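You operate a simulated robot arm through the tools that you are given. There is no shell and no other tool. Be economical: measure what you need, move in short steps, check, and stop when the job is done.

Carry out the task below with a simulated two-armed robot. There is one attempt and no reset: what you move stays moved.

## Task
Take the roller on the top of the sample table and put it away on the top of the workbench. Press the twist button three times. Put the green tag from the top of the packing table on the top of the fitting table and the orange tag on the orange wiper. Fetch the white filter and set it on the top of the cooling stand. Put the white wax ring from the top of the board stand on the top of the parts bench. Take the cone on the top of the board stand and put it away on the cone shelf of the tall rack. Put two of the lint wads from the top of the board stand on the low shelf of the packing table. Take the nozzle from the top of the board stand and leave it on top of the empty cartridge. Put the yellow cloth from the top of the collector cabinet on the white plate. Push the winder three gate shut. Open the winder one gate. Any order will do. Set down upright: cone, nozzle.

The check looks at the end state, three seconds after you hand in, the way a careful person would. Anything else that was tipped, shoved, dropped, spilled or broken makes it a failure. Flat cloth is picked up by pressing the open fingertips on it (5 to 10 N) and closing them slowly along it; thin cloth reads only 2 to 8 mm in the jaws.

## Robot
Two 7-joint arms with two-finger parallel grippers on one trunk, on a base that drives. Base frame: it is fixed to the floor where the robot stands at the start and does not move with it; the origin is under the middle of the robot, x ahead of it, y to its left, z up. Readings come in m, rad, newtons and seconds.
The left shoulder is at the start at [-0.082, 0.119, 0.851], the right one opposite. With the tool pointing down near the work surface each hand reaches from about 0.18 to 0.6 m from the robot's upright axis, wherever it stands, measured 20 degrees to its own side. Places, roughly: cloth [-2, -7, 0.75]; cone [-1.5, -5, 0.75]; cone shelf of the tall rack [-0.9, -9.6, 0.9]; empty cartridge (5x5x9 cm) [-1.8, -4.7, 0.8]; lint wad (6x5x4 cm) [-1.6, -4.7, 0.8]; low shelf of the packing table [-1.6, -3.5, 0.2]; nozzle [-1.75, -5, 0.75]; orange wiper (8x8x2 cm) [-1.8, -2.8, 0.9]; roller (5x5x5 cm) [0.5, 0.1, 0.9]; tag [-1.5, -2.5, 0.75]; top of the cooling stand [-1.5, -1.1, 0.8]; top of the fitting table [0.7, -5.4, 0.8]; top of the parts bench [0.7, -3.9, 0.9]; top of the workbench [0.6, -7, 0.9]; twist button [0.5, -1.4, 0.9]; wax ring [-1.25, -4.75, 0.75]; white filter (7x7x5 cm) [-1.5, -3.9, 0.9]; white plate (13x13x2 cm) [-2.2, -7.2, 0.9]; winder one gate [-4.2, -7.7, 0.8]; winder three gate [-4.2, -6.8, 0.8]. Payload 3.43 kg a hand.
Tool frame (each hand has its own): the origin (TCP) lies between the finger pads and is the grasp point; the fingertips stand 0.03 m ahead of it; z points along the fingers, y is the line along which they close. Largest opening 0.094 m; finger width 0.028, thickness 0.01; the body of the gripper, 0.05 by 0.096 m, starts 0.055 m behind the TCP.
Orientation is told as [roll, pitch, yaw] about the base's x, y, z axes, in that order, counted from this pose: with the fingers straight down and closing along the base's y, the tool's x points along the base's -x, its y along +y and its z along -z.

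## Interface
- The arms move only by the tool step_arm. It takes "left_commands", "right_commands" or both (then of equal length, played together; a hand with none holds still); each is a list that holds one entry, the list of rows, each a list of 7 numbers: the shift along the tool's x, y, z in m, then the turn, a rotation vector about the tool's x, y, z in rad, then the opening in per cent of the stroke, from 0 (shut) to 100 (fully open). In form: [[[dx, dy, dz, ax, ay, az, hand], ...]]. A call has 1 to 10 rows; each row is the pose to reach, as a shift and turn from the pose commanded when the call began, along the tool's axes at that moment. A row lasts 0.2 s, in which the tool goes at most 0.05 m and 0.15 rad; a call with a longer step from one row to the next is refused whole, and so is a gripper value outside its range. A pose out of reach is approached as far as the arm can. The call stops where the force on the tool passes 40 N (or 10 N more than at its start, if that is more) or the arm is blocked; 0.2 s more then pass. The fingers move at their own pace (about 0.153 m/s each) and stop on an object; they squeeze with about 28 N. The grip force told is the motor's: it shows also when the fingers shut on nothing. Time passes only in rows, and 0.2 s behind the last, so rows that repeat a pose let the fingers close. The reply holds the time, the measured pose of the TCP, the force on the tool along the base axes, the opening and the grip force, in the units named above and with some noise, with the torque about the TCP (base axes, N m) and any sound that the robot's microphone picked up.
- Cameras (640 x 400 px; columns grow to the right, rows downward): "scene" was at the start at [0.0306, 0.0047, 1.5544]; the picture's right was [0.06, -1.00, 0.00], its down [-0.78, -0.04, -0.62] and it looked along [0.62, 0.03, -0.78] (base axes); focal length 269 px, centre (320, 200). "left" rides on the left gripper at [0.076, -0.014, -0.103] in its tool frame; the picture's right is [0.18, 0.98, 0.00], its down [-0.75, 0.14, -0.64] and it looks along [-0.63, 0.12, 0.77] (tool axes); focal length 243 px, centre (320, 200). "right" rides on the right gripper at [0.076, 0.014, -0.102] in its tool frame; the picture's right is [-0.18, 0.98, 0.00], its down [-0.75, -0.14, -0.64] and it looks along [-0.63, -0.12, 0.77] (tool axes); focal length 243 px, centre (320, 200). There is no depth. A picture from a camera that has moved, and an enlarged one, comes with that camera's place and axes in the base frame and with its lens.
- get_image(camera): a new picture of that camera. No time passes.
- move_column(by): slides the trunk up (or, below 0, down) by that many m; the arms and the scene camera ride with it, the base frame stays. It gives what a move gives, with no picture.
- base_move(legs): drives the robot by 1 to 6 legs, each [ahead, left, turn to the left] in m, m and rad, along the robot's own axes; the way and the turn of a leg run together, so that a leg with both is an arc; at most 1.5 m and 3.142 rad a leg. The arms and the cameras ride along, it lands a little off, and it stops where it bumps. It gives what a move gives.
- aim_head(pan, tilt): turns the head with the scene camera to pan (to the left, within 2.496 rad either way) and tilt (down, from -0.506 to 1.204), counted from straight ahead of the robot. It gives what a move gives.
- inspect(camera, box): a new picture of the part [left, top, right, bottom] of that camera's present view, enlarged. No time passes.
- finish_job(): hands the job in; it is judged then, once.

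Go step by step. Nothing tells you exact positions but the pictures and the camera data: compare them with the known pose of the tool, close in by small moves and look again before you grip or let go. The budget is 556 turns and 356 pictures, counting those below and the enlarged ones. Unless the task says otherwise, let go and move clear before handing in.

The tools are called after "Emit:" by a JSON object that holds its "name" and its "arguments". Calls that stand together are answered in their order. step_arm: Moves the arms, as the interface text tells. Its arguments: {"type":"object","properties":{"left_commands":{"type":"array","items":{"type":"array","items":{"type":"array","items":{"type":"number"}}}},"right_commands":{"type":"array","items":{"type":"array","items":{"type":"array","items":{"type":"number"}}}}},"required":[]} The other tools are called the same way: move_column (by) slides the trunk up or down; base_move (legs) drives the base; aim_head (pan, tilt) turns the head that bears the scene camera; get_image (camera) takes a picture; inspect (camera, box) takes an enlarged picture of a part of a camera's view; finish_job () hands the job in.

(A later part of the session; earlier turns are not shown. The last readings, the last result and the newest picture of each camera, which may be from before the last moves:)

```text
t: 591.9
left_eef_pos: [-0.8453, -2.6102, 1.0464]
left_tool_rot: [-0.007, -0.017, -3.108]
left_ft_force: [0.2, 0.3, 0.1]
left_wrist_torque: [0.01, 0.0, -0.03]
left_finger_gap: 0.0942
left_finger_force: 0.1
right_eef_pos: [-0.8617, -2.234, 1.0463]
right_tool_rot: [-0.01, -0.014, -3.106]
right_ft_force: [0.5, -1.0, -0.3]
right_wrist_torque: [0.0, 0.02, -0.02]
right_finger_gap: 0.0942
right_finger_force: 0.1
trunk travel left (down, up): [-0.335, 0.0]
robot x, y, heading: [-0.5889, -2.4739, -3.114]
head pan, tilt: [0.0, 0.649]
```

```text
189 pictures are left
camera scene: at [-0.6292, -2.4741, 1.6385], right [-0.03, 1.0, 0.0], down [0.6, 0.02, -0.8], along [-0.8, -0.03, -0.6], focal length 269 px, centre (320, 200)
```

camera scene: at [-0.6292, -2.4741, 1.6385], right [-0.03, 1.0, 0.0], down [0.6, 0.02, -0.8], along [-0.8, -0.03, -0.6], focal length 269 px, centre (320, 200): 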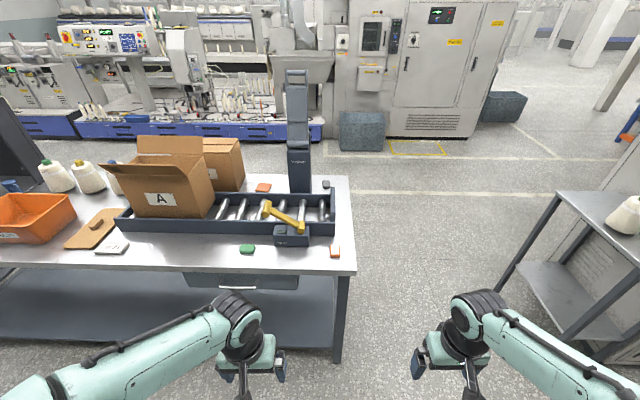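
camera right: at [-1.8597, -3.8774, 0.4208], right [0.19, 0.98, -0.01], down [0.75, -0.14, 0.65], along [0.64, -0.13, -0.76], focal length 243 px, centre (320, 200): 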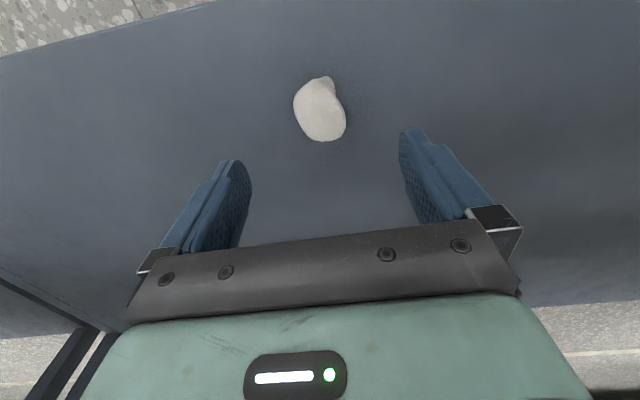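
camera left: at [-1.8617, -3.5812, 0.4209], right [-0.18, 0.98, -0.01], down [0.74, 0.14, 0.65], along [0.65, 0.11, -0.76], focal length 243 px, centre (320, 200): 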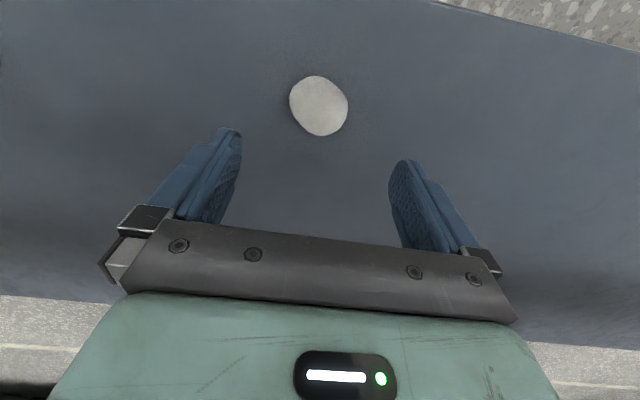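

Emit:
{"name": "inspect", "arguments": {"camera": "scene", "box": [220, 190, 370, 280]}}

Emit:
{"name": "base_move", "arguments": {"legs": [[0.35, 0, -0.03]]}}

Emit:
{"name": "aim_head", "arguments": {"pan": 0, "tilt": 0.95}}

Emit:
{"name": "get_image", "arguments": {"camera": "scene"}}

```text
4.27 times, centred on (295, 235) of scene
camera zoom: at [-0.6292, -2.4741, 1.6385], right [-0.03, 1.0, 0.0], down [0.6, 0.02, -0.8], along [-0.8, -0.03, -0.6], focal length 1146 px, centre (427, 51)
```

zoom: 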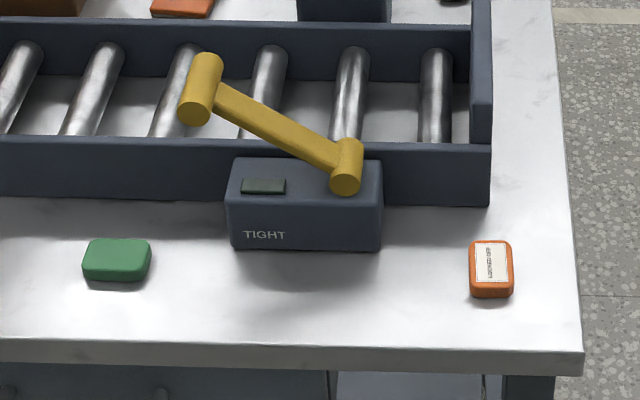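

```text
t: 594.1
left_eef_pos: [-1.1977, -2.6092, 1.0454]
left_tool_rot: [-0.006, -0.017, -3.137]
left_ft_force: [-0.2, 0.6, -0.4]
left_wrist_torque: [-0.05, -0.01, 0.01]
left_finger_gap: 0.0937
left_finger_force: 0.1
right_eef_pos: [-1.2033, -2.2327, 1.0463]
right_tool_rot: [-0.01, -0.013, -3.136]
right_ft_force: [0.0, 0.1, 1.4]
right_wrist_torque: [-0.01, -0.01, -0.03]
right_finger_gap: 0.094
right_finger_force: 0.3
trunk travel left (down, up): [-0.335, 0.0]
robot x, y, heading: [-0.9353, -2.4804, -3.137]
head pan, tilt: [0.0, 0.649]
```

```text
t: 595.0
left_eef_pos: [-1.198, -2.6089, 1.0455]
left_tool_rot: [-0.007, -0.018, -3.137]
left_ft_force: [-0.2, -0.2, 0.0]
left_wrist_torque: [-0.03, 0.0, 0.01]
left_finger_gap: 0.0939
left_finger_force: 0.0
right_eef_pos: [-1.203, -2.2334, 1.0459]
right_tool_rot: [-0.009, -0.014, -3.136]
right_ft_force: [0.0, -0.5, -0.3]
right_wrist_torque: [-0.03, -0.02, -0.01]
right_finger_gap: 0.0941
right_finger_force: 0.1
trunk travel left (down, up): [-0.335, 0.0]
robot x, y, heading: [-0.9354, -2.4796, -3.141]
head pan, tilt: [0.0, 0.949]
```

```text
187 pictures are left
camera scene: at [-0.9648, -2.4789, 1.6144], right [0.0, 1.0, 0.0], down [0.81, 0.0, -0.58], along [-0.58, 0.0, -0.81], focal length 269 px, centre (320, 200)
```

scene: 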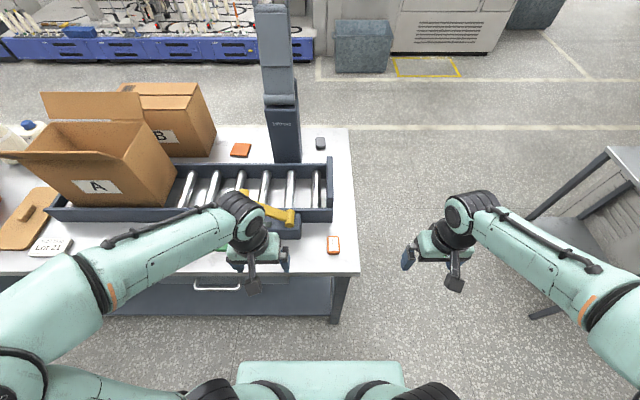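

Orange tag at [-1.322, -2.440], green tag at [-1.318, -2.772]; both are small blocks. Move both hands above them, lateral first.

Emit:
{"name": "step_arm", "arguments": {"left_commands": [[[0, 0.04, -0.01, 0, 0, 0, 100], [0, 0.08, -0.01, 0, 0, 0, 100], [-0.02, 0.12, -0.01, 0, 0, 0, 100], [-0.05, 0.15, -0.01, 0, 0, 0, 100], [-0.09, 0.163, 0, 0, 0, 0, 100], [-0.12, 0.163, 0.02, 0, 0, 0, 100], [-0.12, 0.163, 0.06, 0, 0, 0, 100]]], "right_commands": [[[0, 0.04, 0, 0, 0, 0, 75], [0, 0.08, 0, 0, 0, 0, 75], [-0.02, 0.12, 0, 0, 0, 0, 75], [-0.05, 0.155, 0, 0, 0, 0, 75], [-0.085, 0.185, 0, 0, 0, 0, 75], [-0.119, 0.207, 0.02, 0, 0, 0, 75], [-0.119, 0.207, 0.06, 0, 0, 0, 75]]]}}

Emit:
{"name": "get_image", "arguments": {"camera": "left"}}

Emit:
{"name": "get_image", "arguments": {"camera": "right"}}

```text
t: 596.5
left_eef_pos: [-1.3183, -2.7716, 0.9873]
left_tool_rot: [-0.006, -0.019, -3.136]
left_ft_force: [0.9, 0.5, -0.5]
left_wrist_torque: [-0.01, -0.03, -0.01]
left_finger_gap: 0.0943
left_finger_force: 0.2
right_eef_pos: [-1.3222, -2.439, 0.9854]
right_tool_rot: [-0.007, -0.014, -3.136]
right_ft_force: [0.3, -0.8, -0.6]
right_wrist_torque: [0.01, -0.02, 0.0]
right_finger_gap: 0.0705
right_finger_force: 0.0
trunk travel left (down, up): [-0.335, 0.0]
robot x, y, heading: [-0.9347, -2.4803, -3.14]
head pan, tilt: [0.0, 0.949]
```

```text
186 pictures are left
camera left: at [-1.2418, -2.759, 1.0884], right [0.19, -0.98, -0.01], down [-0.74, -0.15, 0.66], along [-0.64, -0.12, -0.76], focal length 243 px, centre (320, 200)
```

left: 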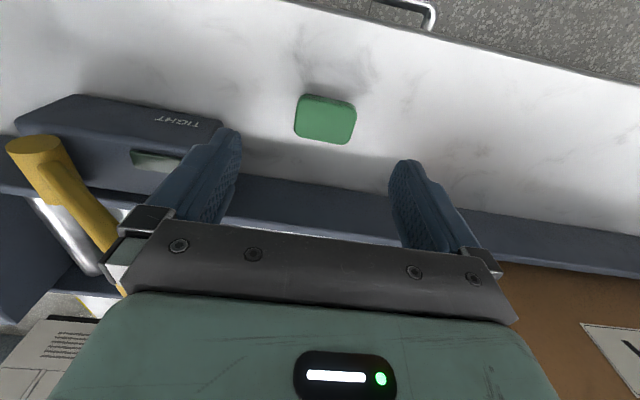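

```text
185 pictures are left
camera right: at [-1.2449, -2.4545, 1.0874], right [-0.18, -0.98, -0.01], down [-0.75, 0.13, 0.65], along [-0.64, 0.12, -0.76], focal length 243 px, centre (320, 200)
```

right: 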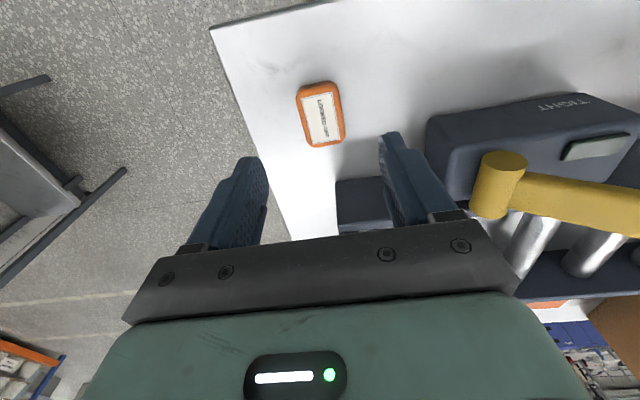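

Both are nearly centred. I'll narrow the left opening (box nearby) and descend.

Emit:
{"name": "step_arm", "arguments": {"left_commands": [[[-0.005, 0.007, 0.0, 0, 0, 0, 80], [-0.005, 0.007, 0.03, 0, 0, 0, 80], [-0.005, 0.007, 0.06, 0, 0, 0, 80], [-0.005, 0.007, 0.075, 0, 0, 0, 80]]], "right_commands": [[[0, 0.001, 0.0, 0, 0, 0, 70], [0, 0.001, 0.03, 0, 0, 0, 70], [0, 0.001, 0.06, 0, 0, 0, 70], [0, 0.001, 0.075, 0, 0, 0, 70]]]}}

Emit:
{"name": "get_image", "arguments": {"camera": "left"}}

Emit:
{"name": "get_image", "arguments": {"camera": "right"}}

```text
t: 597.5
left_eef_pos: [-1.3262, -2.7782, 0.9112]
left_tool_rot: [-0.008, -0.018, -3.138]
left_ft_force: [0.5, 1.0, 0.2]
left_wrist_torque: [0.01, 0.0, -0.01]
left_finger_gap: 0.0755
left_finger_force: 0.1
right_eef_pos: [-1.3239, -2.4408, 0.9113]
right_tool_rot: [-0.008, -0.014, -3.135]
right_ft_force: [0.7, -0.3, -0.5]
right_wrist_torque: [-0.01, -0.01, 0.02]
right_finger_gap: 0.0657
right_finger_force: 0.0
trunk travel left (down, up): [-0.335, 0.0]
robot x, y, heading: [-0.9335, -2.478, -3.141]
head pan, tilt: [0.0, 0.949]
```

```text
184 pictures are left
camera left: at [-1.2481, -2.7655, 1.0126], right [0.19, -0.98, -0.01], down [-0.74, -0.15, 0.65], along [-0.64, -0.12, -0.76], focal length 243 px, centre (320, 200)
```

left: 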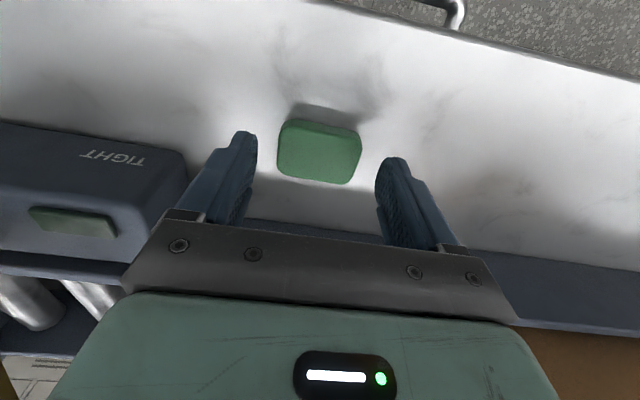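

```text
183 pictures are left
camera right: at [-1.2459, -2.455, 1.0133], right [-0.18, -0.98, -0.01], down [-0.75, 0.13, 0.65], along [-0.64, 0.12, -0.76], focal length 243 px, centre (320, 200)
```

right: 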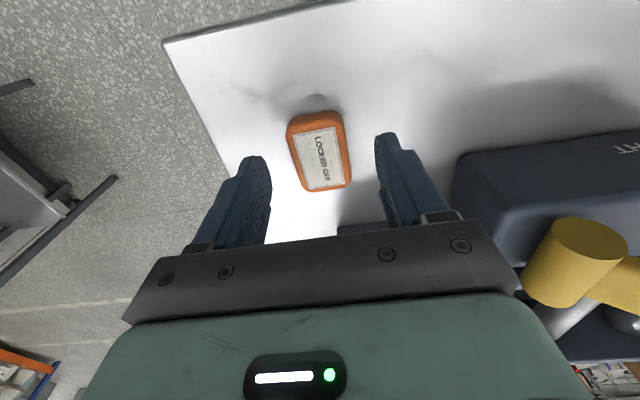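

Emit:
{"name": "step_arm", "arguments": {"left_commands": [[[0.005, 0, 0.008, 0, 0, 0, 80], [0.005, 0, 0.013, 0, 0, 0, 80], [0.005, 0, 0.017, 0, 0, 0, 80]]], "right_commands": [[[0.005, 0, 0.008, 0, 0, 0, 70], [0.005, 0, 0.013, 0, 0, 0, 70], [0.005, 0, 0.017, 0, 0, 0, 70]]]}}

```text
t: 598.4
left_eef_pos: [-1.3208, -2.7769, 0.8944]
left_tool_rot: [-0.008, -0.017, -3.135]
left_ft_force: [-0.3, 0.3, 0.2]
left_wrist_torque: [0.01, 0.02, 0.03]
left_finger_gap: 0.0752
left_finger_force: 0.0
right_eef_pos: [-1.3191, -2.4403, 0.8943]
right_tool_rot: [-0.007, -0.013, -3.137]
right_ft_force: [-0.4, -0.5, 0.0]
right_wrist_torque: [0.02, 0.0, 0.01]
right_finger_gap: 0.0656
right_finger_force: 0.0
trunk travel left (down, up): [-0.335, 0.0]
robot x, y, heading: [-0.9362, -2.4806, -3.141]
head pan, tilt: [0.0, 0.949]
```

Tips at 0.864, no contact yet. A few more mm.

Emit:
{"name": "step_arm", "arguments": {"left_commands": [[[0, 0, 0.003, 0, 0, 0, 80], [0, 0, 0.006, 0, 0, 0, 80], [0, 0, 0.009, 0, 0, 0, 80]]], "right_commands": [[[0, 0, 0.003, 0, 0, 0, 70], [0, 0, 0.006, 0, 0, 0, 70], [0, 0, 0.009, 0, 0, 0, 70]]]}}

Emit:
{"name": "get_image", "arguments": {"camera": "right"}}

```text
t: 599.1
left_eef_pos: [-1.32, -2.7782, 0.886]
left_tool_rot: [-0.006, -0.02, -3.137]
left_ft_force: [-0.2, -0.2, 0.4]
left_wrist_torque: [0.03, -0.02, 0.02]
left_finger_gap: 0.0754
left_finger_force: 0.1
right_eef_pos: [-1.318, -2.4387, 0.8842]
right_tool_rot: [-0.007, -0.014, -3.137]
right_ft_force: [0.6, 0.9, 0.6]
right_wrist_torque: [0.0, -0.02, -0.01]
right_finger_gap: 0.066
right_finger_force: 0.0
trunk travel left (down, up): [-0.335, 0.0]
robot x, y, heading: [-0.9347, -2.4832, -3.143]
head pan, tilt: [0.0, 0.949]
```

```text
182 pictures are left
camera right: at [-1.2408, -2.4546, 0.9871], right [-0.18, -0.98, -0.01], down [-0.75, 0.13, 0.65], along [-0.64, 0.12, -0.76], focal length 243 px, centre (320, 200)
```

right: 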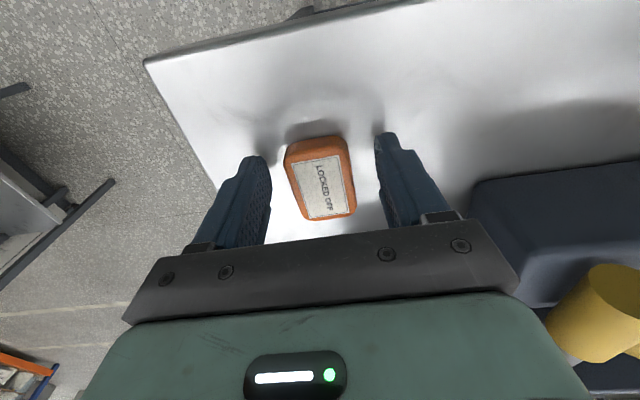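

The tips are well below the tags' tops now. Close both hands.

Emit:
{"name": "step_arm", "arguments": {"left_commands": [[[0, 0, 0, 0, 0, 0, 60], [0, 0, 0, 0, 0, 0, 40], [0, 0, 0, 0, 0, 0, 20], [0, 0, 0, 0, 0, 0, 5], [0, 0, 0, 0, 0, 0, 5]]], "right_commands": [[[0, 0, 0, 0, 0, 0, 50], [0, 0, 0, 0, 0, 0, 35], [0, 0, 0, 0, 0, 0, 20], [0, 0, 0, 0, 0, 0, 5], [0, 0, 0, 0, 0, 0, 5]]]}}

Emit:
{"name": "step_arm", "arguments": {"left_commands": [[[0, 0, -0.04, 0, 0, 0, 5], [0, 0, -0.08, 0, 0, 0, 5], [0, 0, -0.12, 0, 0, 0, 5], [0, 0, -0.16, 0, 0, 0, 5]]], "right_commands": [[[0, 0, -0.04, 0, 0, 0, 5], [0, 0, -0.08, 0, 0, 0, 5], [0, 0, -0.12, 0, 0, 0, 5], [0, 0, -0.16, 0, 0, 0, 5]]]}}

Emit:
{"name": "get_image", "arguments": {"camera": "right"}}

Emit:
{"name": "get_image", "arguments": {"camera": "left"}}

```text
t: 600.4
left_eef_pos: [-1.3208, -2.7779, 0.8866]
left_tool_rot: [-0.007, -0.018, -3.137]
left_ft_force: [0.7, -0.2, 0.5]
left_wrist_torque: [-0.03, 0.01, -0.03]
left_finger_gap: 0.0569
left_finger_force: 27.9
right_eef_pos: [-1.3198, -2.4409, 0.8849]
right_tool_rot: [-0.008, -0.014, -3.137]
right_ft_force: [-0.1, 0.2, 0.5]
right_wrist_torque: [-0.02, -0.02, -0.03]
right_finger_gap: 0.0386
right_finger_force: 27.8
trunk travel left (down, up): [-0.335, 0.0]
robot x, y, heading: [-0.9372, -2.4787, -3.143]
head pan, tilt: [0.0, 0.949]
```

```text
t: 601.4
left_eef_pos: [-1.3171, -2.7794, 1.0441]
left_tool_rot: [-0.006, -0.017, -3.135]
left_ft_force: [-0.2, 0.4, -0.8]
left_wrist_torque: [-0.01, -0.01, 0.02]
left_finger_gap: 0.0565
left_finger_force: 28.8
right_eef_pos: [-1.3179, -2.442, 1.0445]
right_tool_rot: [-0.009, -0.015, -3.136]
right_ft_force: [-1.0, -1.6, -0.3]
right_wrist_torque: [0.01, -0.03, 0.0]
right_finger_gap: 0.0388
right_finger_force: 27.8
trunk travel left (down, up): [-0.335, 0.0]
robot x, y, heading: [-0.9328, -2.4793, -3.142]
head pan, tilt: [0.0, 0.949]
```

```text
181 pictures are left
camera right: at [-1.2389, -2.4558, 1.1471], right [-0.18, -0.98, -0.01], down [-0.75, 0.13, 0.65], along [-0.64, 0.12, -0.76], focal length 243 px, centre (320, 200)
```

right: 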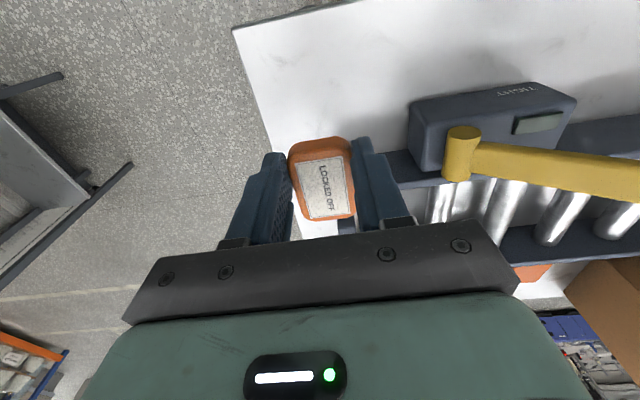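

```text
180 pictures are left
camera left: at [-1.2403, -2.766, 1.147], right [0.19, -0.98, -0.01], down [-0.74, -0.15, 0.65], along [-0.64, -0.12, -0.76], focal length 243 px, centre (320, 200)
```

left: 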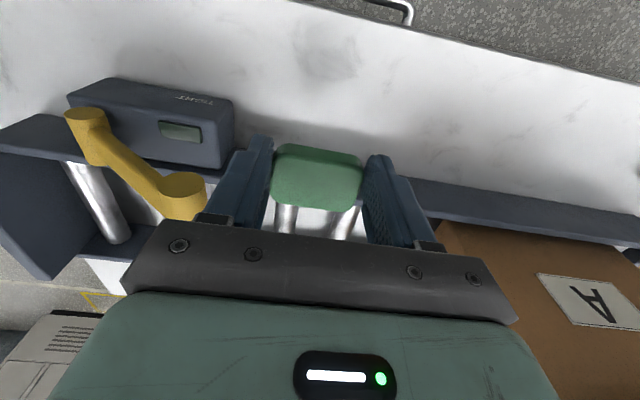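

Both tags are held. I'll retract and drive around to the back side to place the orange tag on the orange wiper.

Emit:
{"name": "step_arm", "arguments": {"left_commands": [[[0.03, 0, -0.02, 0, 0, 0, 5], [0.06, 0, -0.04, 0, 0, 0, 5], [0.09, -0.02, -0.06, 0, 0, 0, 5], [0.11, -0.04, -0.08, 0, 0, 0, 5]]], "right_commands": [[[0.03, 0, -0.02, 0, 0, 0, 5], [0.06, -0.03, -0.04, 0, 0, 0, 5], [0.09, -0.06, -0.06, 0, 0, 0, 5], [0.11, -0.1, -0.08, 0, 0, 0, 5]]]}}

Emit:
{"name": "base_move", "arguments": {"legs": [[-0.35, 0, 0], [0, -0.62, 0], [1.2, 0, 0], [0.15, 0, 0]]}}

Emit:
{"name": "aim_head", "arguments": {"pan": 0.0, "tilt": 0.7}}

Emit:
{"name": "get_image", "arguments": {"camera": "scene"}}

```text
t: 602.4
left_eef_pos: [-1.2035, -2.7382, 1.1248]
left_tool_rot: [-0.006, -0.019, -3.136]
left_ft_force: [0.6, 0.2, 0.9]
left_wrist_torque: [-0.08, 0.02, -0.01]
left_finger_gap: 0.0566
left_finger_force: 28.0
right_eef_pos: [-1.2047, -2.3383, 1.124]
right_tool_rot: [-0.007, -0.014, -3.136]
right_ft_force: [-0.4, 0.9, -0.1]
right_wrist_torque: [0.0, 0.0, 0.0]
right_finger_gap: 0.0389
right_finger_force: 28.3
trunk travel left (down, up): [-0.335, 0.0]
robot x, y, heading: [-0.9404, -2.4824, -3.14]
head pan, tilt: [0.0, 0.949]
```

```text
t: 616.8
left_eef_pos: [-2.2033, -2.111, 1.1233]
left_tool_rot: [-0.008, -0.016, -3.143]
left_ft_force: [0.4, -0.6, -0.8]
left_wrist_torque: [0.02, 0.01, 0.02]
left_finger_gap: 0.0568
left_finger_force: 28.1
right_eef_pos: [-2.2015, -1.7117, 1.1233]
right_tool_rot: [-0.006, -0.013, -3.143]
right_ft_force: [-0.3, 0.9, -0.1]
right_wrist_torque: [0.0, 0.0, 0.0]
right_finger_gap: 0.0388
right_finger_force: 28.3
trunk travel left (down, up): [-0.335, 0.0]
robot x, y, heading: [-1.9298, -1.8541, 3.138]
head pan, tilt: [0.0, 0.949]
```

```text
t: 617.5
left_eef_pos: [-2.2038, -2.1113, 1.1246]
left_tool_rot: [-0.008, -0.02, -3.14]
left_ft_force: [-0.1, 0.4, -0.9]
left_wrist_torque: [0.02, -0.01, 0.0]
left_finger_gap: 0.0566
left_finger_force: 28.2
right_eef_pos: [-2.2018, -1.7132, 1.1224]
right_tool_rot: [-0.008, -0.015, -3.144]
right_ft_force: [0.0, 0.3, -1.0]
right_wrist_torque: [0.0, 0.0, 0.0]
right_finger_gap: 0.039
right_finger_force: 28.3
trunk travel left (down, up): [-0.335, 0.0]
robot x, y, heading: [-1.9376, -1.8544, 3.133]
head pan, tilt: [0.0, 0.7]
```

```text
179 pictures are left
camera scene: at [-1.9747, -1.8522, 1.6341], right [0.0, 1.0, 0.0], down [0.64, 0.0, -0.76], along [-0.76, 0.0, -0.64], focal length 269 px, centre (320, 200)
```

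scene: 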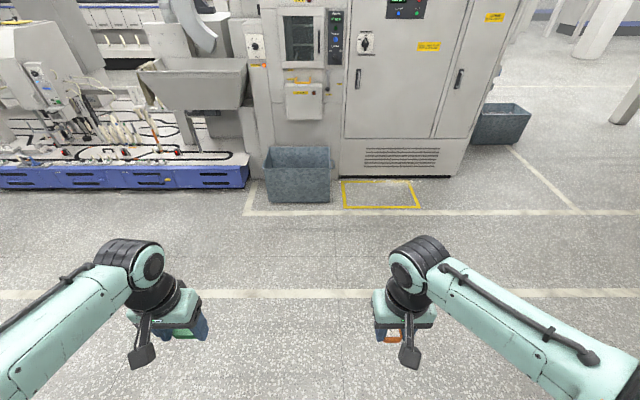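

Emit:
{"name": "base_move", "arguments": {"legs": [[0.72, 0, 0.0], [0, 0, 3.145], [0, -0.78, 0], [0.2, 0, 0]]}}

Emit:
{"name": "aim_head", "arguments": {"pan": -0.2, "tilt": 0.75}}

Emit:
{"name": "get_image", "arguments": {"camera": "scene"}}

```text
refused: 3.145 is not a number from -3.14159 to 3.14159
```

```text
t: 618.2
left_eef_pos: [-2.2047, -2.1107, 1.1238]
left_tool_rot: [-0.007, -0.017, -3.14]
left_ft_force: [-0.5, -0.8, 0.0]
left_wrist_torque: [0.01, -0.01, 0.0]
left_finger_gap: 0.0569
left_finger_force: 28.1
right_eef_pos: [-2.2026, -1.7129, 1.1224]
right_tool_rot: [-0.007, -0.014, -3.142]
right_ft_force: [-0.4, 0.5, -0.4]
right_wrist_torque: [0.01, 0.0, 0.02]
right_finger_gap: 0.0388
right_finger_force: 27.9
trunk travel left (down, up): [-0.335, 0.0]
robot x, y, heading: [-1.9307, -1.852, 3.139]
head pan, tilt: [-0.201, 0.75]
```

```text
178 pictures are left
camera scene: at [-1.9706, -1.8358, 1.6299], right [0.2, 0.98, 0.0], down [0.67, -0.14, -0.73], along [-0.72, 0.15, -0.68], focal length 269 px, centre (320, 200)
```

scene: 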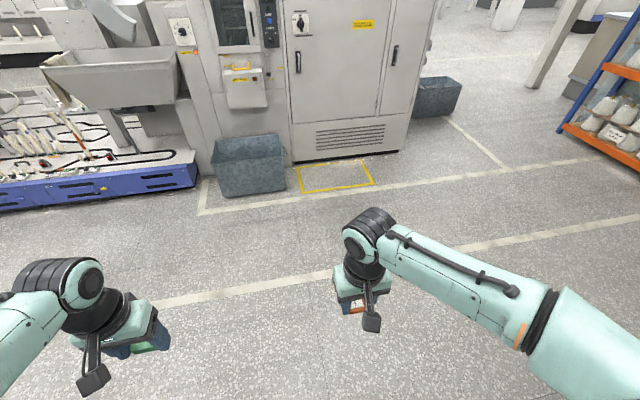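

The turn was a hair over the limit; resending.

Emit:
{"name": "base_move", "arguments": {"legs": [[0.72, 0, 0.004], [0, 0, 3.141], [0, -0.78, 0], [0.2, 0, 0]]}}

Emit:
{"name": "aim_head", "arguments": {"pan": -0.15, "tilt": 0.75}}

Emit:
{"name": "get_image", "arguments": {"camera": "scene"}}

Emit:
{"name": "get_image", "arguments": {"camera": "right"}}

```text
t: 637.6
left_eef_pos: [-2.1814, -2.3732, 1.1235]
left_tool_rot: [-0.006, -0.018, 0.003]
left_ft_force: [0.5, 0.1, -1.2]
left_wrist_torque: [-0.01, 0.0, 0.01]
left_finger_gap: 0.0568
left_finger_force: 27.8
right_eef_pos: [-2.183, -2.7705, 1.1219]
right_tool_rot: [-0.008, -0.013, 0.004]
right_ft_force: [0.4, -0.3, 0.7]
right_wrist_torque: [0.0, 0.01, 0.0]
right_finger_gap: 0.0387
right_finger_force: 28.0
trunk travel left (down, up): [-0.335, 0.0]
robot x, y, heading: [-2.453, -2.632, 0.0]
head pan, tilt: [-0.201, 0.75]
```

```text
t: 638.2
left_eef_pos: [-2.1818, -2.3709, 1.1234]
left_tool_rot: [-0.007, -0.019, 0.003]
left_ft_force: [0.4, -0.7, -0.6]
left_wrist_torque: [0.0, 0.05, 0.03]
left_finger_gap: 0.0566
left_finger_force: 28.1
right_eef_pos: [-2.1819, -2.7725, 1.1229]
right_tool_rot: [-0.008, -0.014, 0.004]
right_ft_force: [0.0, -0.3, 0.4]
right_wrist_torque: [0.0, 0.01, -0.01]
right_finger_gap: 0.0386
right_finger_force: 27.7
trunk travel left (down, up): [-0.335, 0.0]
robot x, y, heading: [-2.4538, -2.6323, -0.005]
head pan, tilt: [-0.15, 0.75]
```

```text
177 pictures are left
camera scene: at [-2.4153, -2.6432, 1.6298], right [-0.15, -0.99, 0.0], down [-0.67, 0.1, -0.73], along [0.72, -0.11, -0.68], focal length 269 px, centre (320, 200)
```

scene: 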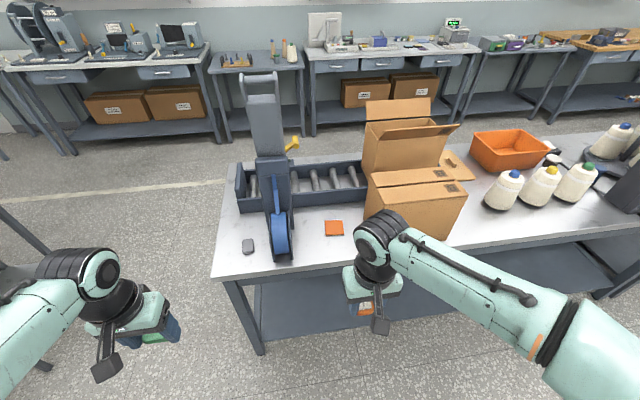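

```text
176 pictures are left
camera right: at [-2.2593, -2.7556, 1.2253], right [0.18, 0.98, -0.01], down [0.75, -0.13, 0.65], along [0.64, -0.12, -0.76], focal length 243 px, centre (320, 200)
```

right: 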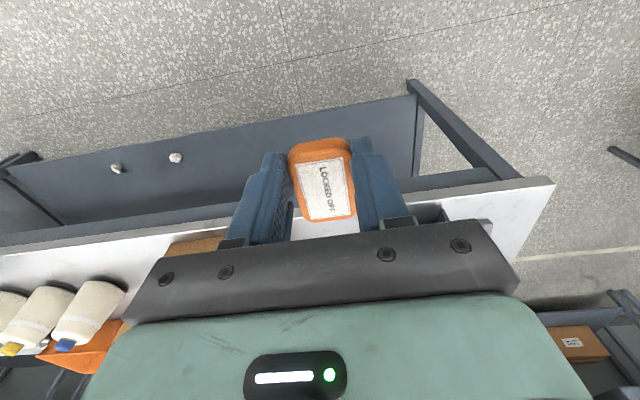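

The wiper is at [-1.776, -2.793]. I'll move up 17 cm and extend the right hand to it, keeping high until over it.

Emit:
{"name": "base_move", "arguments": {"legs": [[0.17, 0, 0]]}}

Emit:
{"name": "step_arm", "arguments": {"right_commands": [[[-0.04, -0.003, 0, 0, 0, 0, 5], [-0.08, -0.006, 0.0, 0, 0, 0, 5], [-0.12, -0.01, 0.01, 0, 0, 0, 5], [-0.15, -0.014, 0.03, 0, 0, 0, 5], [-0.18, -0.018, 0.05, 0, 0, 0, 5]]]}}

Emit:
{"name": "get_image", "arguments": {"camera": "right"}}

Emit:
{"name": "get_image", "arguments": {"camera": "scene"}}

```text
t: 639.7
left_eef_pos: [-2.0126, -2.372, 1.1241]
left_tool_rot: [-0.008, -0.02, 0.003]
left_ft_force: [-0.6, 0.2, -0.2]
left_wrist_torque: [0.02, 0.02, -0.01]
left_finger_gap: 0.0565
left_finger_force: 28.1
right_eef_pos: [-2.0126, -2.77, 1.123]
right_tool_rot: [-0.007, -0.013, 0.003]
right_ft_force: [-0.3, -0.3, -0.5]
right_wrist_torque: [0.04, -0.01, 0.0]
right_finger_gap: 0.0389
right_finger_force: 27.9
trunk travel left (down, up): [-0.335, 0.0]
robot x, y, heading: [-2.2819, -2.6274, -0.005]
head pan, tilt: [-0.15, 0.75]
```

```text
t: 640.9
left_eef_pos: [-2.012, -2.3726, 1.1231]
left_tool_rot: [-0.006, -0.017, 0.005]
left_ft_force: [0.4, -0.1, -0.6]
left_wrist_torque: [-0.01, 0.02, 0.01]
left_finger_gap: 0.0568
left_finger_force: 27.8
right_eef_pos: [-1.8295, -2.7889, 1.0751]
right_tool_rot: [-0.005, -0.011, 0.003]
right_ft_force: [0.8, 0.0, -0.1]
right_wrist_torque: [-0.02, 0.02, -0.01]
right_finger_gap: 0.0385
right_finger_force: 28.1
trunk travel left (down, up): [-0.335, 0.0]
robot x, y, heading: [-2.2816, -2.6325, 0.002]
head pan, tilt: [-0.15, 0.75]
```

```text
175 pictures are left
camera right: at [-1.9082, -2.774, 1.1771], right [0.18, 0.98, 0.0], down [0.75, -0.13, 0.65], along [0.64, -0.12, -0.76], focal length 243 px, centre (320, 200)
```

right: 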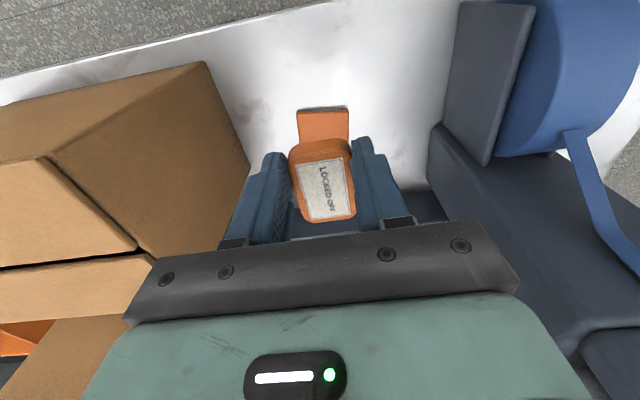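

```text
174 pictures are left
camera scene: at [-2.2441, -2.6433, 1.6298], right [-0.15, -0.99, 0.0], down [-0.67, 0.1, -0.73], along [0.72, -0.11, -0.68], focal length 269 px, centre (320, 200)
```

scene: 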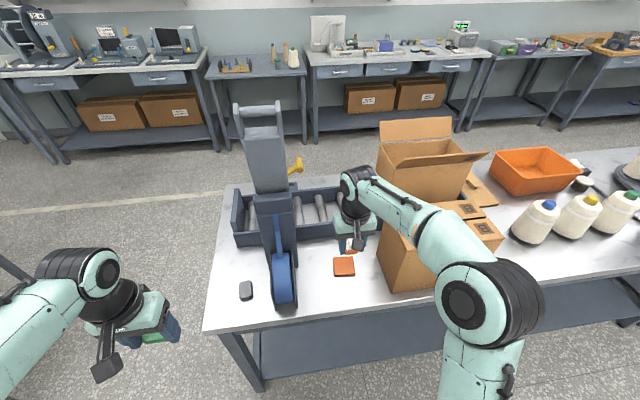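

Emit:
{"name": "inspect", "arguments": {"camera": "scene", "box": [300, 150, 540, 330]}}

```text
2.22 times, centred on (420, 240) of scene
camera zoom: at [-2.2441, -2.6433, 1.6298], right [-0.15, -0.99, 0.0], down [-0.67, 0.1, -0.73], along [0.72, -0.11, -0.68], focal length 597 px, centre (98, 111)
```

zoom: 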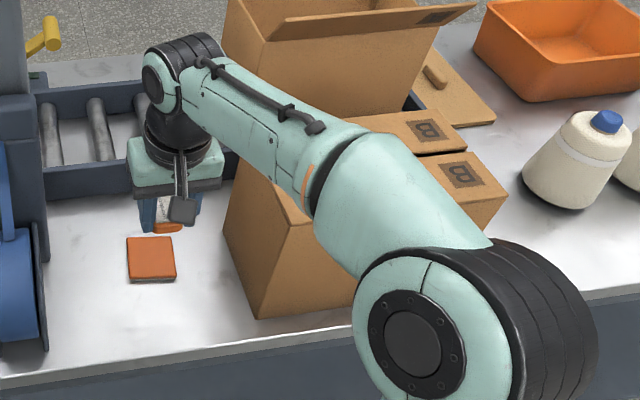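

The box (y ≤ -2.91, top 1.09) and forearm are clear of each other. Move over the wiper and lower.

Emit:
{"name": "step_arm", "arguments": {"right_commands": [[[-0.027, -0.004, 0.02, 0, 0, 0, 5], [-0.0535, -0.008, 0.04, 0, 0, 0, 5], [-0.0535, -0.008, 0.08, 0, 0, 0, 5], [-0.0535, -0.008, 0.12, 0, 0, 0, 5], [-0.0535, -0.008, 0.14, 0, 0, 0, 5]]]}}

Emit:
{"name": "get_image", "arguments": {"camera": "right"}}

Emit:
{"name": "inspect", "arguments": {"camera": "scene", "box": [300, 180, 440, 300]}}

```text
t: 642.1
left_eef_pos: [-2.011, -2.3729, 1.1242]
left_tool_rot: [-0.007, -0.018, 0.003]
left_ft_force: [0.0, -0.4, 1.2]
left_wrist_torque: [0.0, 0.0, 0.01]
left_finger_gap: 0.057
left_finger_force: 28.3
right_eef_pos: [-1.7745, -2.7972, 0.9359]
right_tool_rot: [-0.007, -0.013, 0.003]
right_ft_force: [0.2, 0.1, 0.0]
right_wrist_torque: [0.0, 0.01, 0.0]
right_finger_gap: 0.0388
right_finger_force: 28.2
trunk travel left (down, up): [-0.335, 0.0]
robot x, y, heading: [-2.2825, -2.6308, 0.002]
head pan, tilt: [-0.15, 0.75]
```

```text
172 pictures are left
camera right: at [-1.8527, -2.7823, 1.0378], right [0.18, 0.98, 0.0], down [0.74, -0.13, 0.65], along [0.64, -0.12, -0.76], focal length 243 px, centre (320, 200)
```

right: 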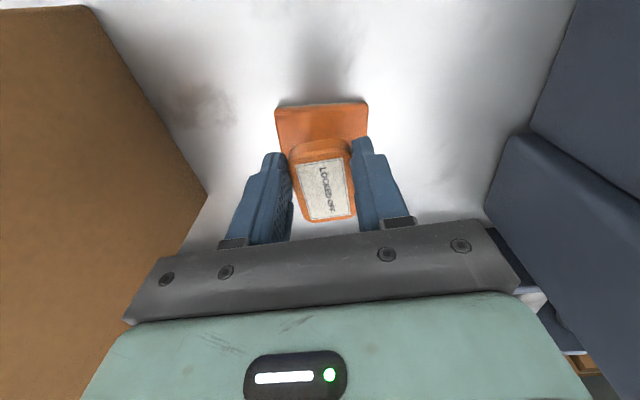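

```text
3.33 times, centred on (370, 240) of scene
camera zoom: at [-2.2452, -2.6433, 1.6299], right [-0.15, -0.99, 0.0], down [-0.67, 0.1, -0.73], along [0.72, -0.11, -0.68], focal length 895 px, centre (153, 67)
```

zoom: 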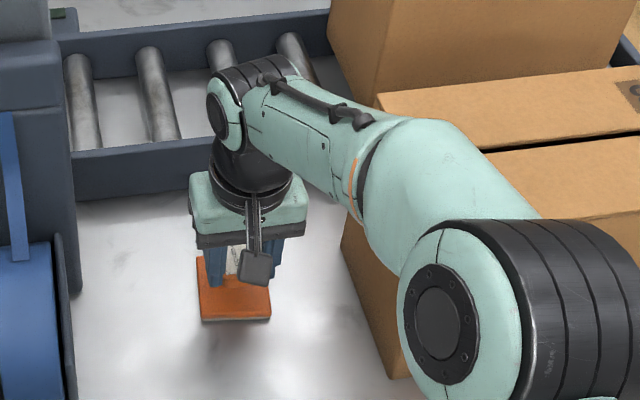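

The wiper spans x≈-1.80…-1.725; I'll shift 11 mm forward and lower to contact.

Emit:
{"name": "step_arm", "arguments": {"right_commands": [[[-0.011, 0, 0.006, 0, 0, 0, 5], [-0.011, 0, 0.014, 0, 0, 0, 5], [-0.011, 0, 0.02, 0, 0, 0, 5], [-0.011, 0, 0.026, 0, 0, 0, 5]]]}}

```text
t: 643.1
left_eef_pos: [-2.011, -2.373, 1.1255]
left_tool_rot: [-0.007, -0.021, 0.004]
left_ft_force: [0.0, -0.4, -1.2]
left_wrist_torque: [-0.02, 0.0, 0.01]
left_finger_gap: 0.0568
left_finger_force: 28.3
right_eef_pos: [-1.7639, -2.798, 0.9111]
right_tool_rot: [-0.007, -0.015, 0.005]
right_ft_force: [-0.2, -0.6, 0.2]
right_wrist_torque: [0.01, 0.0, -0.01]
right_finger_gap: 0.0388
right_finger_force: 27.3
trunk travel left (down, up): [-0.335, 0.0]
robot x, y, heading: [-2.2802, -2.6328, 0.005]
head pan, tilt: [-0.15, 0.75]
```

Emit:
{"name": "step_arm", "arguments": {"right_commands": [[[0, 0, 0.004, 0, 0, 0, 5], [0, 0, 0.008, 0, 0, 0, 5], [0, 0, 0.012, 0, 0, 0, 5]]]}}

```text
t: 643.9
left_eef_pos: [-2.0118, -2.3725, 1.1242]
left_tool_rot: [-0.008, -0.02, 0.002]
left_ft_force: [0.0, 0.2, -0.5]
left_wrist_torque: [0.02, -0.02, -0.02]
left_finger_gap: 0.0567
left_finger_force: 27.8
right_eef_pos: [-1.7642, -2.7985, 0.8993]
right_tool_rot: [-0.009, -0.014, 0.004]
right_ft_force: [0.7, -0.9, 0.0]
right_wrist_torque: [0.01, -0.03, -0.03]
right_finger_gap: 0.0386
right_finger_force: 28.3
trunk travel left (down, up): [-0.335, 0.0]
robot x, y, heading: [-2.285, -2.6329, 0.001]
head pan, tilt: [-0.15, 0.75]
```

Emit:
{"name": "step_arm", "arguments": {"right_commands": [[[0, 0, 0.003, 0, 0, 0, 5], [0, 0, 0.006, 0, 0, 0, 5], [0, 0, 0.009, 0, 0, 0, 5]]]}}

Emit:
{"name": "get_image", "arguments": {"camera": "right"}}

```text
t: 644.7
left_eef_pos: [-2.0123, -2.3712, 1.1259]
left_tool_rot: [-0.007, -0.021, 0.003]
left_ft_force: [-0.2, 0.0, 0.0]
left_wrist_torque: [-0.02, 0.01, 0.02]
left_finger_gap: 0.057
left_finger_force: 28.2
right_eef_pos: [-1.7628, -2.7982, 0.8935]
right_tool_rot: [-0.006, -0.023, 0.002]
right_ft_force: [-0.6, -2.8, 25.7]
right_wrist_torque: [0.1, -0.1, -0.04]
right_finger_gap: 0.0388
right_finger_force: 28.3
trunk travel left (down, up): [-0.335, 0.0]
robot x, y, heading: [-2.2854, -2.6297, 0.0]
head pan, tilt: [-0.15, 0.75]
```

```text
170 pictures are left
camera right: at [-1.8415, -2.7826, 0.9949], right [0.18, 0.98, 0.0], down [0.74, -0.14, 0.66], along [0.65, -0.12, -0.75], focal length 243 px, centre (320, 200)
```

right: 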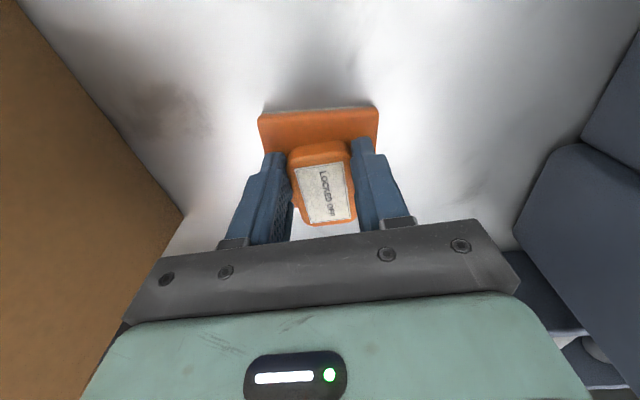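

The tag rests on the wiper, within its outline. Ease off, open and rise.

Emit:
{"name": "step_arm", "arguments": {"right_commands": [[[0, 0, -0.004, 0, 0, 0, 5], [0, 0, -0.004, 0, 0, 0, 50], [0, 0, -0.004, 0, 0, 0, 65], [0, 0, -0.004, 0, 0, 0, 70], [0, 0, -0.04, 0, 0, 0, 70], [0, 0, -0.08, 0, 0, 0, 70], [0, 0, -0.12, 0, 0, 0, 70], [0, 0, -0.16, 0, 0, 0, 70]]]}}

Emit:
{"name": "get_image", "arguments": {"camera": "right"}}

```text
t: 646.5
left_eef_pos: [-2.0115, -2.3722, 1.1243]
left_tool_rot: [-0.007, -0.019, 0.004]
left_ft_force: [-0.6, 0.6, 0.6]
left_wrist_torque: [0.01, -0.01, 0.01]
left_finger_gap: 0.057
left_finger_force: 28.3
right_eef_pos: [-1.7672, -2.7958, 1.0507]
right_tool_rot: [-0.007, -0.014, 0.003]
right_ft_force: [-0.1, 0.5, 0.2]
right_wrist_torque: [-0.03, 0.02, 0.03]
right_finger_gap: 0.0656
right_finger_force: 0.0
trunk travel left (down, up): [-0.335, 0.0]
robot x, y, heading: [-2.2852, -2.6292, 0.001]
head pan, tilt: [-0.15, 0.75]
```

```text
169 pictures are left
camera right: at [-1.8441, -2.7811, 1.1523], right [0.18, 0.98, 0.0], down [0.75, -0.13, 0.65], along [0.64, -0.12, -0.76], focal length 243 px, centre (320, 200)
```

right: 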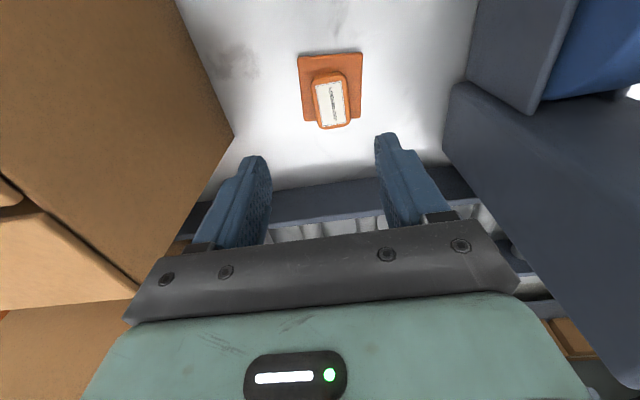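

The orange tag sits on the orange wiper. Now retract and drive back around to the aisle to fetch the white filter.

Emit:
{"name": "step_arm", "arguments": {"right_commands": [[[0.04, 0, -0.01, 0, 0, 0, 100], [0.08, 0, -0.02, 0, 0, 0, 100], [0.12, 0, -0.04, 0, 0, 0, 100], [0.16, 0, -0.06, 0, 0, 0, 100], [0.2, 0, -0.07, 0, 0, 0, 100], [0.23, 0, -0.08, 0, 0, 0, 100]]]}}

Emit:
{"name": "base_move", "arguments": {"legs": [[-0.35, 0, 0], [0, 0.78, 0], [1.45, 0, 0], [0.55, 0, 0], [0, 0, 3.141], [0, 1.1, 0]]}}

Emit:
{"name": "base_move", "arguments": {"legs": [[0, 1.1, 0]]}}

Emit:
{"name": "aim_head", "arguments": {"pan": 0, "tilt": 0.65}}

Emit:
{"name": "get_image", "arguments": {"camera": "scene"}}

```text
t: 647.9
left_eef_pos: [-2.0132, -2.3724, 1.1239]
left_tool_rot: [-0.007, -0.019, 0.004]
left_ft_force: [0.1, 0.4, 0.2]
left_wrist_torque: [0.01, -0.03, 0.03]
left_finger_gap: 0.0566
left_finger_force: 28.0
right_eef_pos: [-1.9992, -2.7952, 1.1262]
right_tool_rot: [-0.009, -0.016, 0.004]
right_ft_force: [-0.5, -0.7, 0.5]
right_wrist_torque: [0.0, -0.02, 0.02]
right_finger_gap: 0.0938
right_finger_force: 0.1
trunk travel left (down, up): [-0.335, 0.0]
robot x, y, heading: [-2.2807, -2.6307, 0.002]
head pan, tilt: [-0.15, 0.75]
```

```text
t: 683.4
left_eef_pos: [-0.9014, -3.2254, 1.1236]
left_tool_rot: [-0.009, -0.021, -3.142]
left_ft_force: [-0.7, -0.2, 0.1]
left_wrist_torque: [0.01, 0.01, -0.01]
left_finger_gap: 0.0566
left_finger_force: 27.8
right_eef_pos: [-0.9128, -2.8023, 1.1265]
right_tool_rot: [-0.007, -0.015, -3.141]
right_ft_force: [-0.5, 0.2, 0.3]
right_wrist_torque: [-0.01, -0.01, 0.03]
right_finger_gap: 0.0943
right_finger_force: 0.0
trunk travel left (down, up): [-0.335, 0.0]
robot x, y, heading: [-0.6287, -2.9686, 3.137]
head pan, tilt: [-0.15, 0.75]
```

```text
t: 693.3
left_eef_pos: [-0.9057, -4.3284, 1.1256]
left_tool_rot: [-0.007, -0.019, 3.142]
left_ft_force: [-0.5, 0.6, 0.2]
left_wrist_torque: [0.0, -0.01, -0.01]
left_finger_gap: 0.0568
left_finger_force: 28.4
right_eef_pos: [-0.9168, -3.904, 1.1263]
right_tool_rot: [-0.006, -0.014, 3.139]
right_ft_force: [0.9, 0.8, 0.1]
right_wrist_torque: [0.02, -0.01, 0.01]
right_finger_gap: 0.0942
right_finger_force: 0.0
trunk travel left (down, up): [-0.335, 0.0]
robot x, y, heading: [-0.6346, -4.0693, 3.137]
head pan, tilt: [-0.15, 0.75]
```

```text
t: 694.0
left_eef_pos: [-0.9062, -4.3277, 1.1245]
left_tool_rot: [-0.007, -0.019, 3.139]
left_ft_force: [0.4, 0.0, 0.0]
left_wrist_torque: [-0.01, -0.01, 0.02]
left_finger_gap: 0.0568
left_finger_force: 28.2
right_eef_pos: [-0.9168, -3.9046, 1.1279]
right_tool_rot: [-0.007, -0.015, 3.138]
right_ft_force: [-0.1, -0.4, -0.4]
right_wrist_torque: [0.01, 0.0, 0.02]
right_finger_gap: 0.0941
right_finger_force: 0.0
trunk travel left (down, up): [-0.335, 0.0]
robot x, y, heading: [-0.6339, -4.0722, 3.133]
head pan, tilt: [0.0, 0.649]
```

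```text
168 pictures are left
camera scene: at [-0.6769, -4.069, 1.6384], right [0.01, 1.0, 0.0], down [0.6, 0.0, -0.8], along [-0.8, 0.0, -0.6], focal length 269 px, centre (320, 200)
```

scene: 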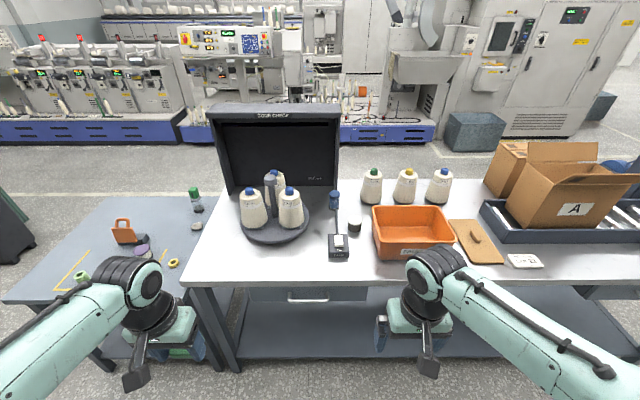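

Emit:
{"name": "inspect", "arguments": {"camera": "scene", "box": [290, 170, 450, 280]}}

```text
3.64 times, centred on (370, 225) of scene
camera zoom: at [-0.6769, -4.069, 1.6384], right [0.01, 1.0, 0.0], down [0.6, 0.0, -0.8], along [-0.8, 0.0, -0.6], focal length 977 px, centre (138, 109)
```

zoom: 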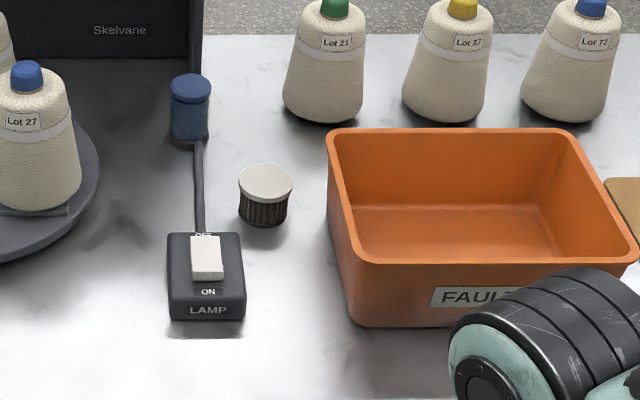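

The filter's white top is at about [-1.514, -3.924, 0.905], between the lamp stem and the orange bin. I'll drive in and come over it with a narrower opening.

Emit:
{"name": "base_move", "arguments": {"legs": [[0.35, 0, 0.006]]}}

Emit:
{"name": "step_arm", "arguments": {"right_commands": [[[-0.04, 0.003, 0, 0, 0, 0, 85], [-0.08, 0.006, 0.01, 0, 0, 0, 85], [-0.12, 0.01, 0.02, 0, 0, 0, 85], [-0.16, 0.013, 0.03, 0, 0, 0, 85], [-0.2, 0.017, 0.05, 0, 0, 0, 85], [-0.24, 0.02, 0.07, 0, 0, 0, 85]]]}}

Emit:
{"name": "get_image", "arguments": {"camera": "right"}}

```text
t: 696.3
left_eef_pos: [-1.2514, -4.3291, 1.123]
left_tool_rot: [-0.007, -0.018, -3.134]
left_ft_force: [0.3, 0.4, -1.3]
left_wrist_torque: [-0.03, -0.01, 0.02]
left_finger_gap: 0.0566
left_finger_force: 27.8
right_eef_pos: [-1.2655, -3.9067, 1.1263]
right_tool_rot: [-0.007, -0.014, -3.135]
right_ft_force: [0.4, -0.4, 1.3]
right_wrist_torque: [-0.04, -0.02, 0.0]
right_finger_gap: 0.094
right_finger_force: 0.1
trunk travel left (down, up): [-0.335, 0.0]
robot x, y, heading: [-0.984, -4.0681, -3.14]
head pan, tilt: [0.0, 0.649]
```

```text
t: 697.7
left_eef_pos: [-1.2519, -4.3299, 1.1241]
left_tool_rot: [-0.007, -0.017, -3.135]
left_ft_force: [0.1, 0.5, -0.2]
left_wrist_torque: [0.01, -0.01, -0.01]
left_finger_gap: 0.0563
left_finger_force: 28.2
right_eef_pos: [-1.5096, -3.927, 1.0596]
right_tool_rot: [-0.009, -0.013, -3.136]
right_ft_force: [0.0, -0.2, 0.0]
right_wrist_torque: [0.01, -0.04, 0.03]
right_finger_gap: 0.0798
right_finger_force: 0.1
trunk travel left (down, up): [-0.335, 0.0]
robot x, y, heading: [-0.9812, -4.0695, -3.141]
head pan, tilt: [0.0, 0.649]
```

```text
166 pictures are left
camera right: at [-1.4314, -3.9408, 1.1614], right [-0.18, -0.98, -0.01], down [-0.75, 0.13, 0.65], along [-0.64, 0.12, -0.76], focal length 243 px, centre (320, 200)
```

right: 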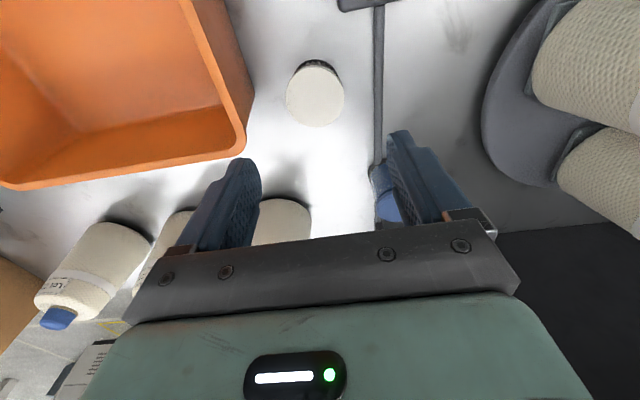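

Shift 7 mm and descend around the filter.

Emit:
{"name": "step_arm", "arguments": {"right_commands": [[[0, -0.007, 0.02, 0, 0, 0, 80], [0, -0.007, 0.06, 0, 0, 0, 80], [0, -0.007, 0.1, 0, 0, 0, 80], [0, -0.007, 0.13, 0, 0, 0, 80]]]}}

Emit:
{"name": "get_image", "arguments": {"camera": "right"}}

```text
t: 698.7
left_eef_pos: [-1.2518, -4.3288, 1.1247]
left_tool_rot: [-0.007, -0.02, -3.136]
left_ft_force: [-0.2, 0.0, -1.0]
left_wrist_torque: [0.01, -0.01, -0.02]
left_finger_gap: 0.0567
left_finger_force: 27.8
right_eef_pos: [-1.5102, -3.9182, 0.9289]
right_tool_rot: [-0.008, -0.014, -3.136]
right_ft_force: [0.3, 0.6, -0.1]
right_wrist_torque: [0.01, 0.03, 0.03]
right_finger_gap: 0.0753
right_finger_force: 0.1
trunk travel left (down, up): [-0.335, 0.0]
robot x, y, heading: [-0.9806, -4.0702, -3.139]
head pan, tilt: [0.0, 0.649]
```

```text
165 pictures are left
camera right: at [-1.4318, -3.9325, 1.0312], right [-0.18, -0.98, -0.01], down [-0.75, 0.13, 0.65], along [-0.64, 0.12, -0.76], focal length 243 px, centre (320, 200)
```

right: 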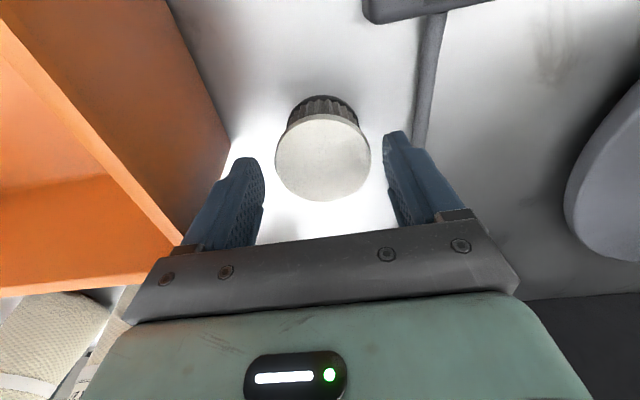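

Emit:
{"name": "step_arm", "arguments": {"right_commands": [[[0.004, 0.002, 0.015, 0, 0, 0, 80], [0.004, 0.002, 0.028, 0, 0, 0, 80], [0.004, 0.002, 0.036, 0, 0, 0, 80], [0.004, 0.002, 0.036, 0, 0, 0, 60], [0.004, 0.002, 0.036, 0, 0, 0, 40], [0.004, 0.002, 0.036, 0, 0, 0, 20], [0.004, 0.002, 0.036, 0, 0, 0, 20]]]}}

Emit:
{"name": "get_image", "arguments": {"camera": "right"}}

```text
t: 700.3
left_eef_pos: [-1.2512, -4.3298, 1.1243]
left_tool_rot: [-0.006, -0.019, -3.134]
left_ft_force: [0.2, -0.9, -0.3]
left_wrist_torque: [-0.01, 0.0, 0.0]
left_finger_gap: 0.0564
left_finger_force: 28.2
right_eef_pos: [-1.5048, -3.9203, 0.8934]
right_tool_rot: [-0.006, -0.014, -3.137]
right_ft_force: [0.1, -0.3, 2.4]
right_wrist_torque: [-0.06, -0.05, 0.0]
right_finger_gap: 0.0649
right_finger_force: 27.6
trunk travel left (down, up): [-0.335, 0.0]
robot x, y, heading: [-0.9792, -4.0742, -3.136]
head pan, tilt: [0.0, 0.649]
```

```text
164 pictures are left
camera right: at [-1.4269, -3.9346, 0.9956], right [-0.18, -0.98, -0.01], down [-0.75, 0.13, 0.65], along [-0.64, 0.12, -0.76], focal length 243 px, centre (320, 200)
```

right: 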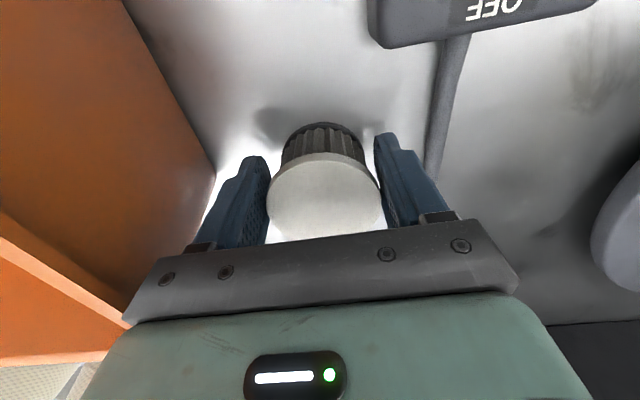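

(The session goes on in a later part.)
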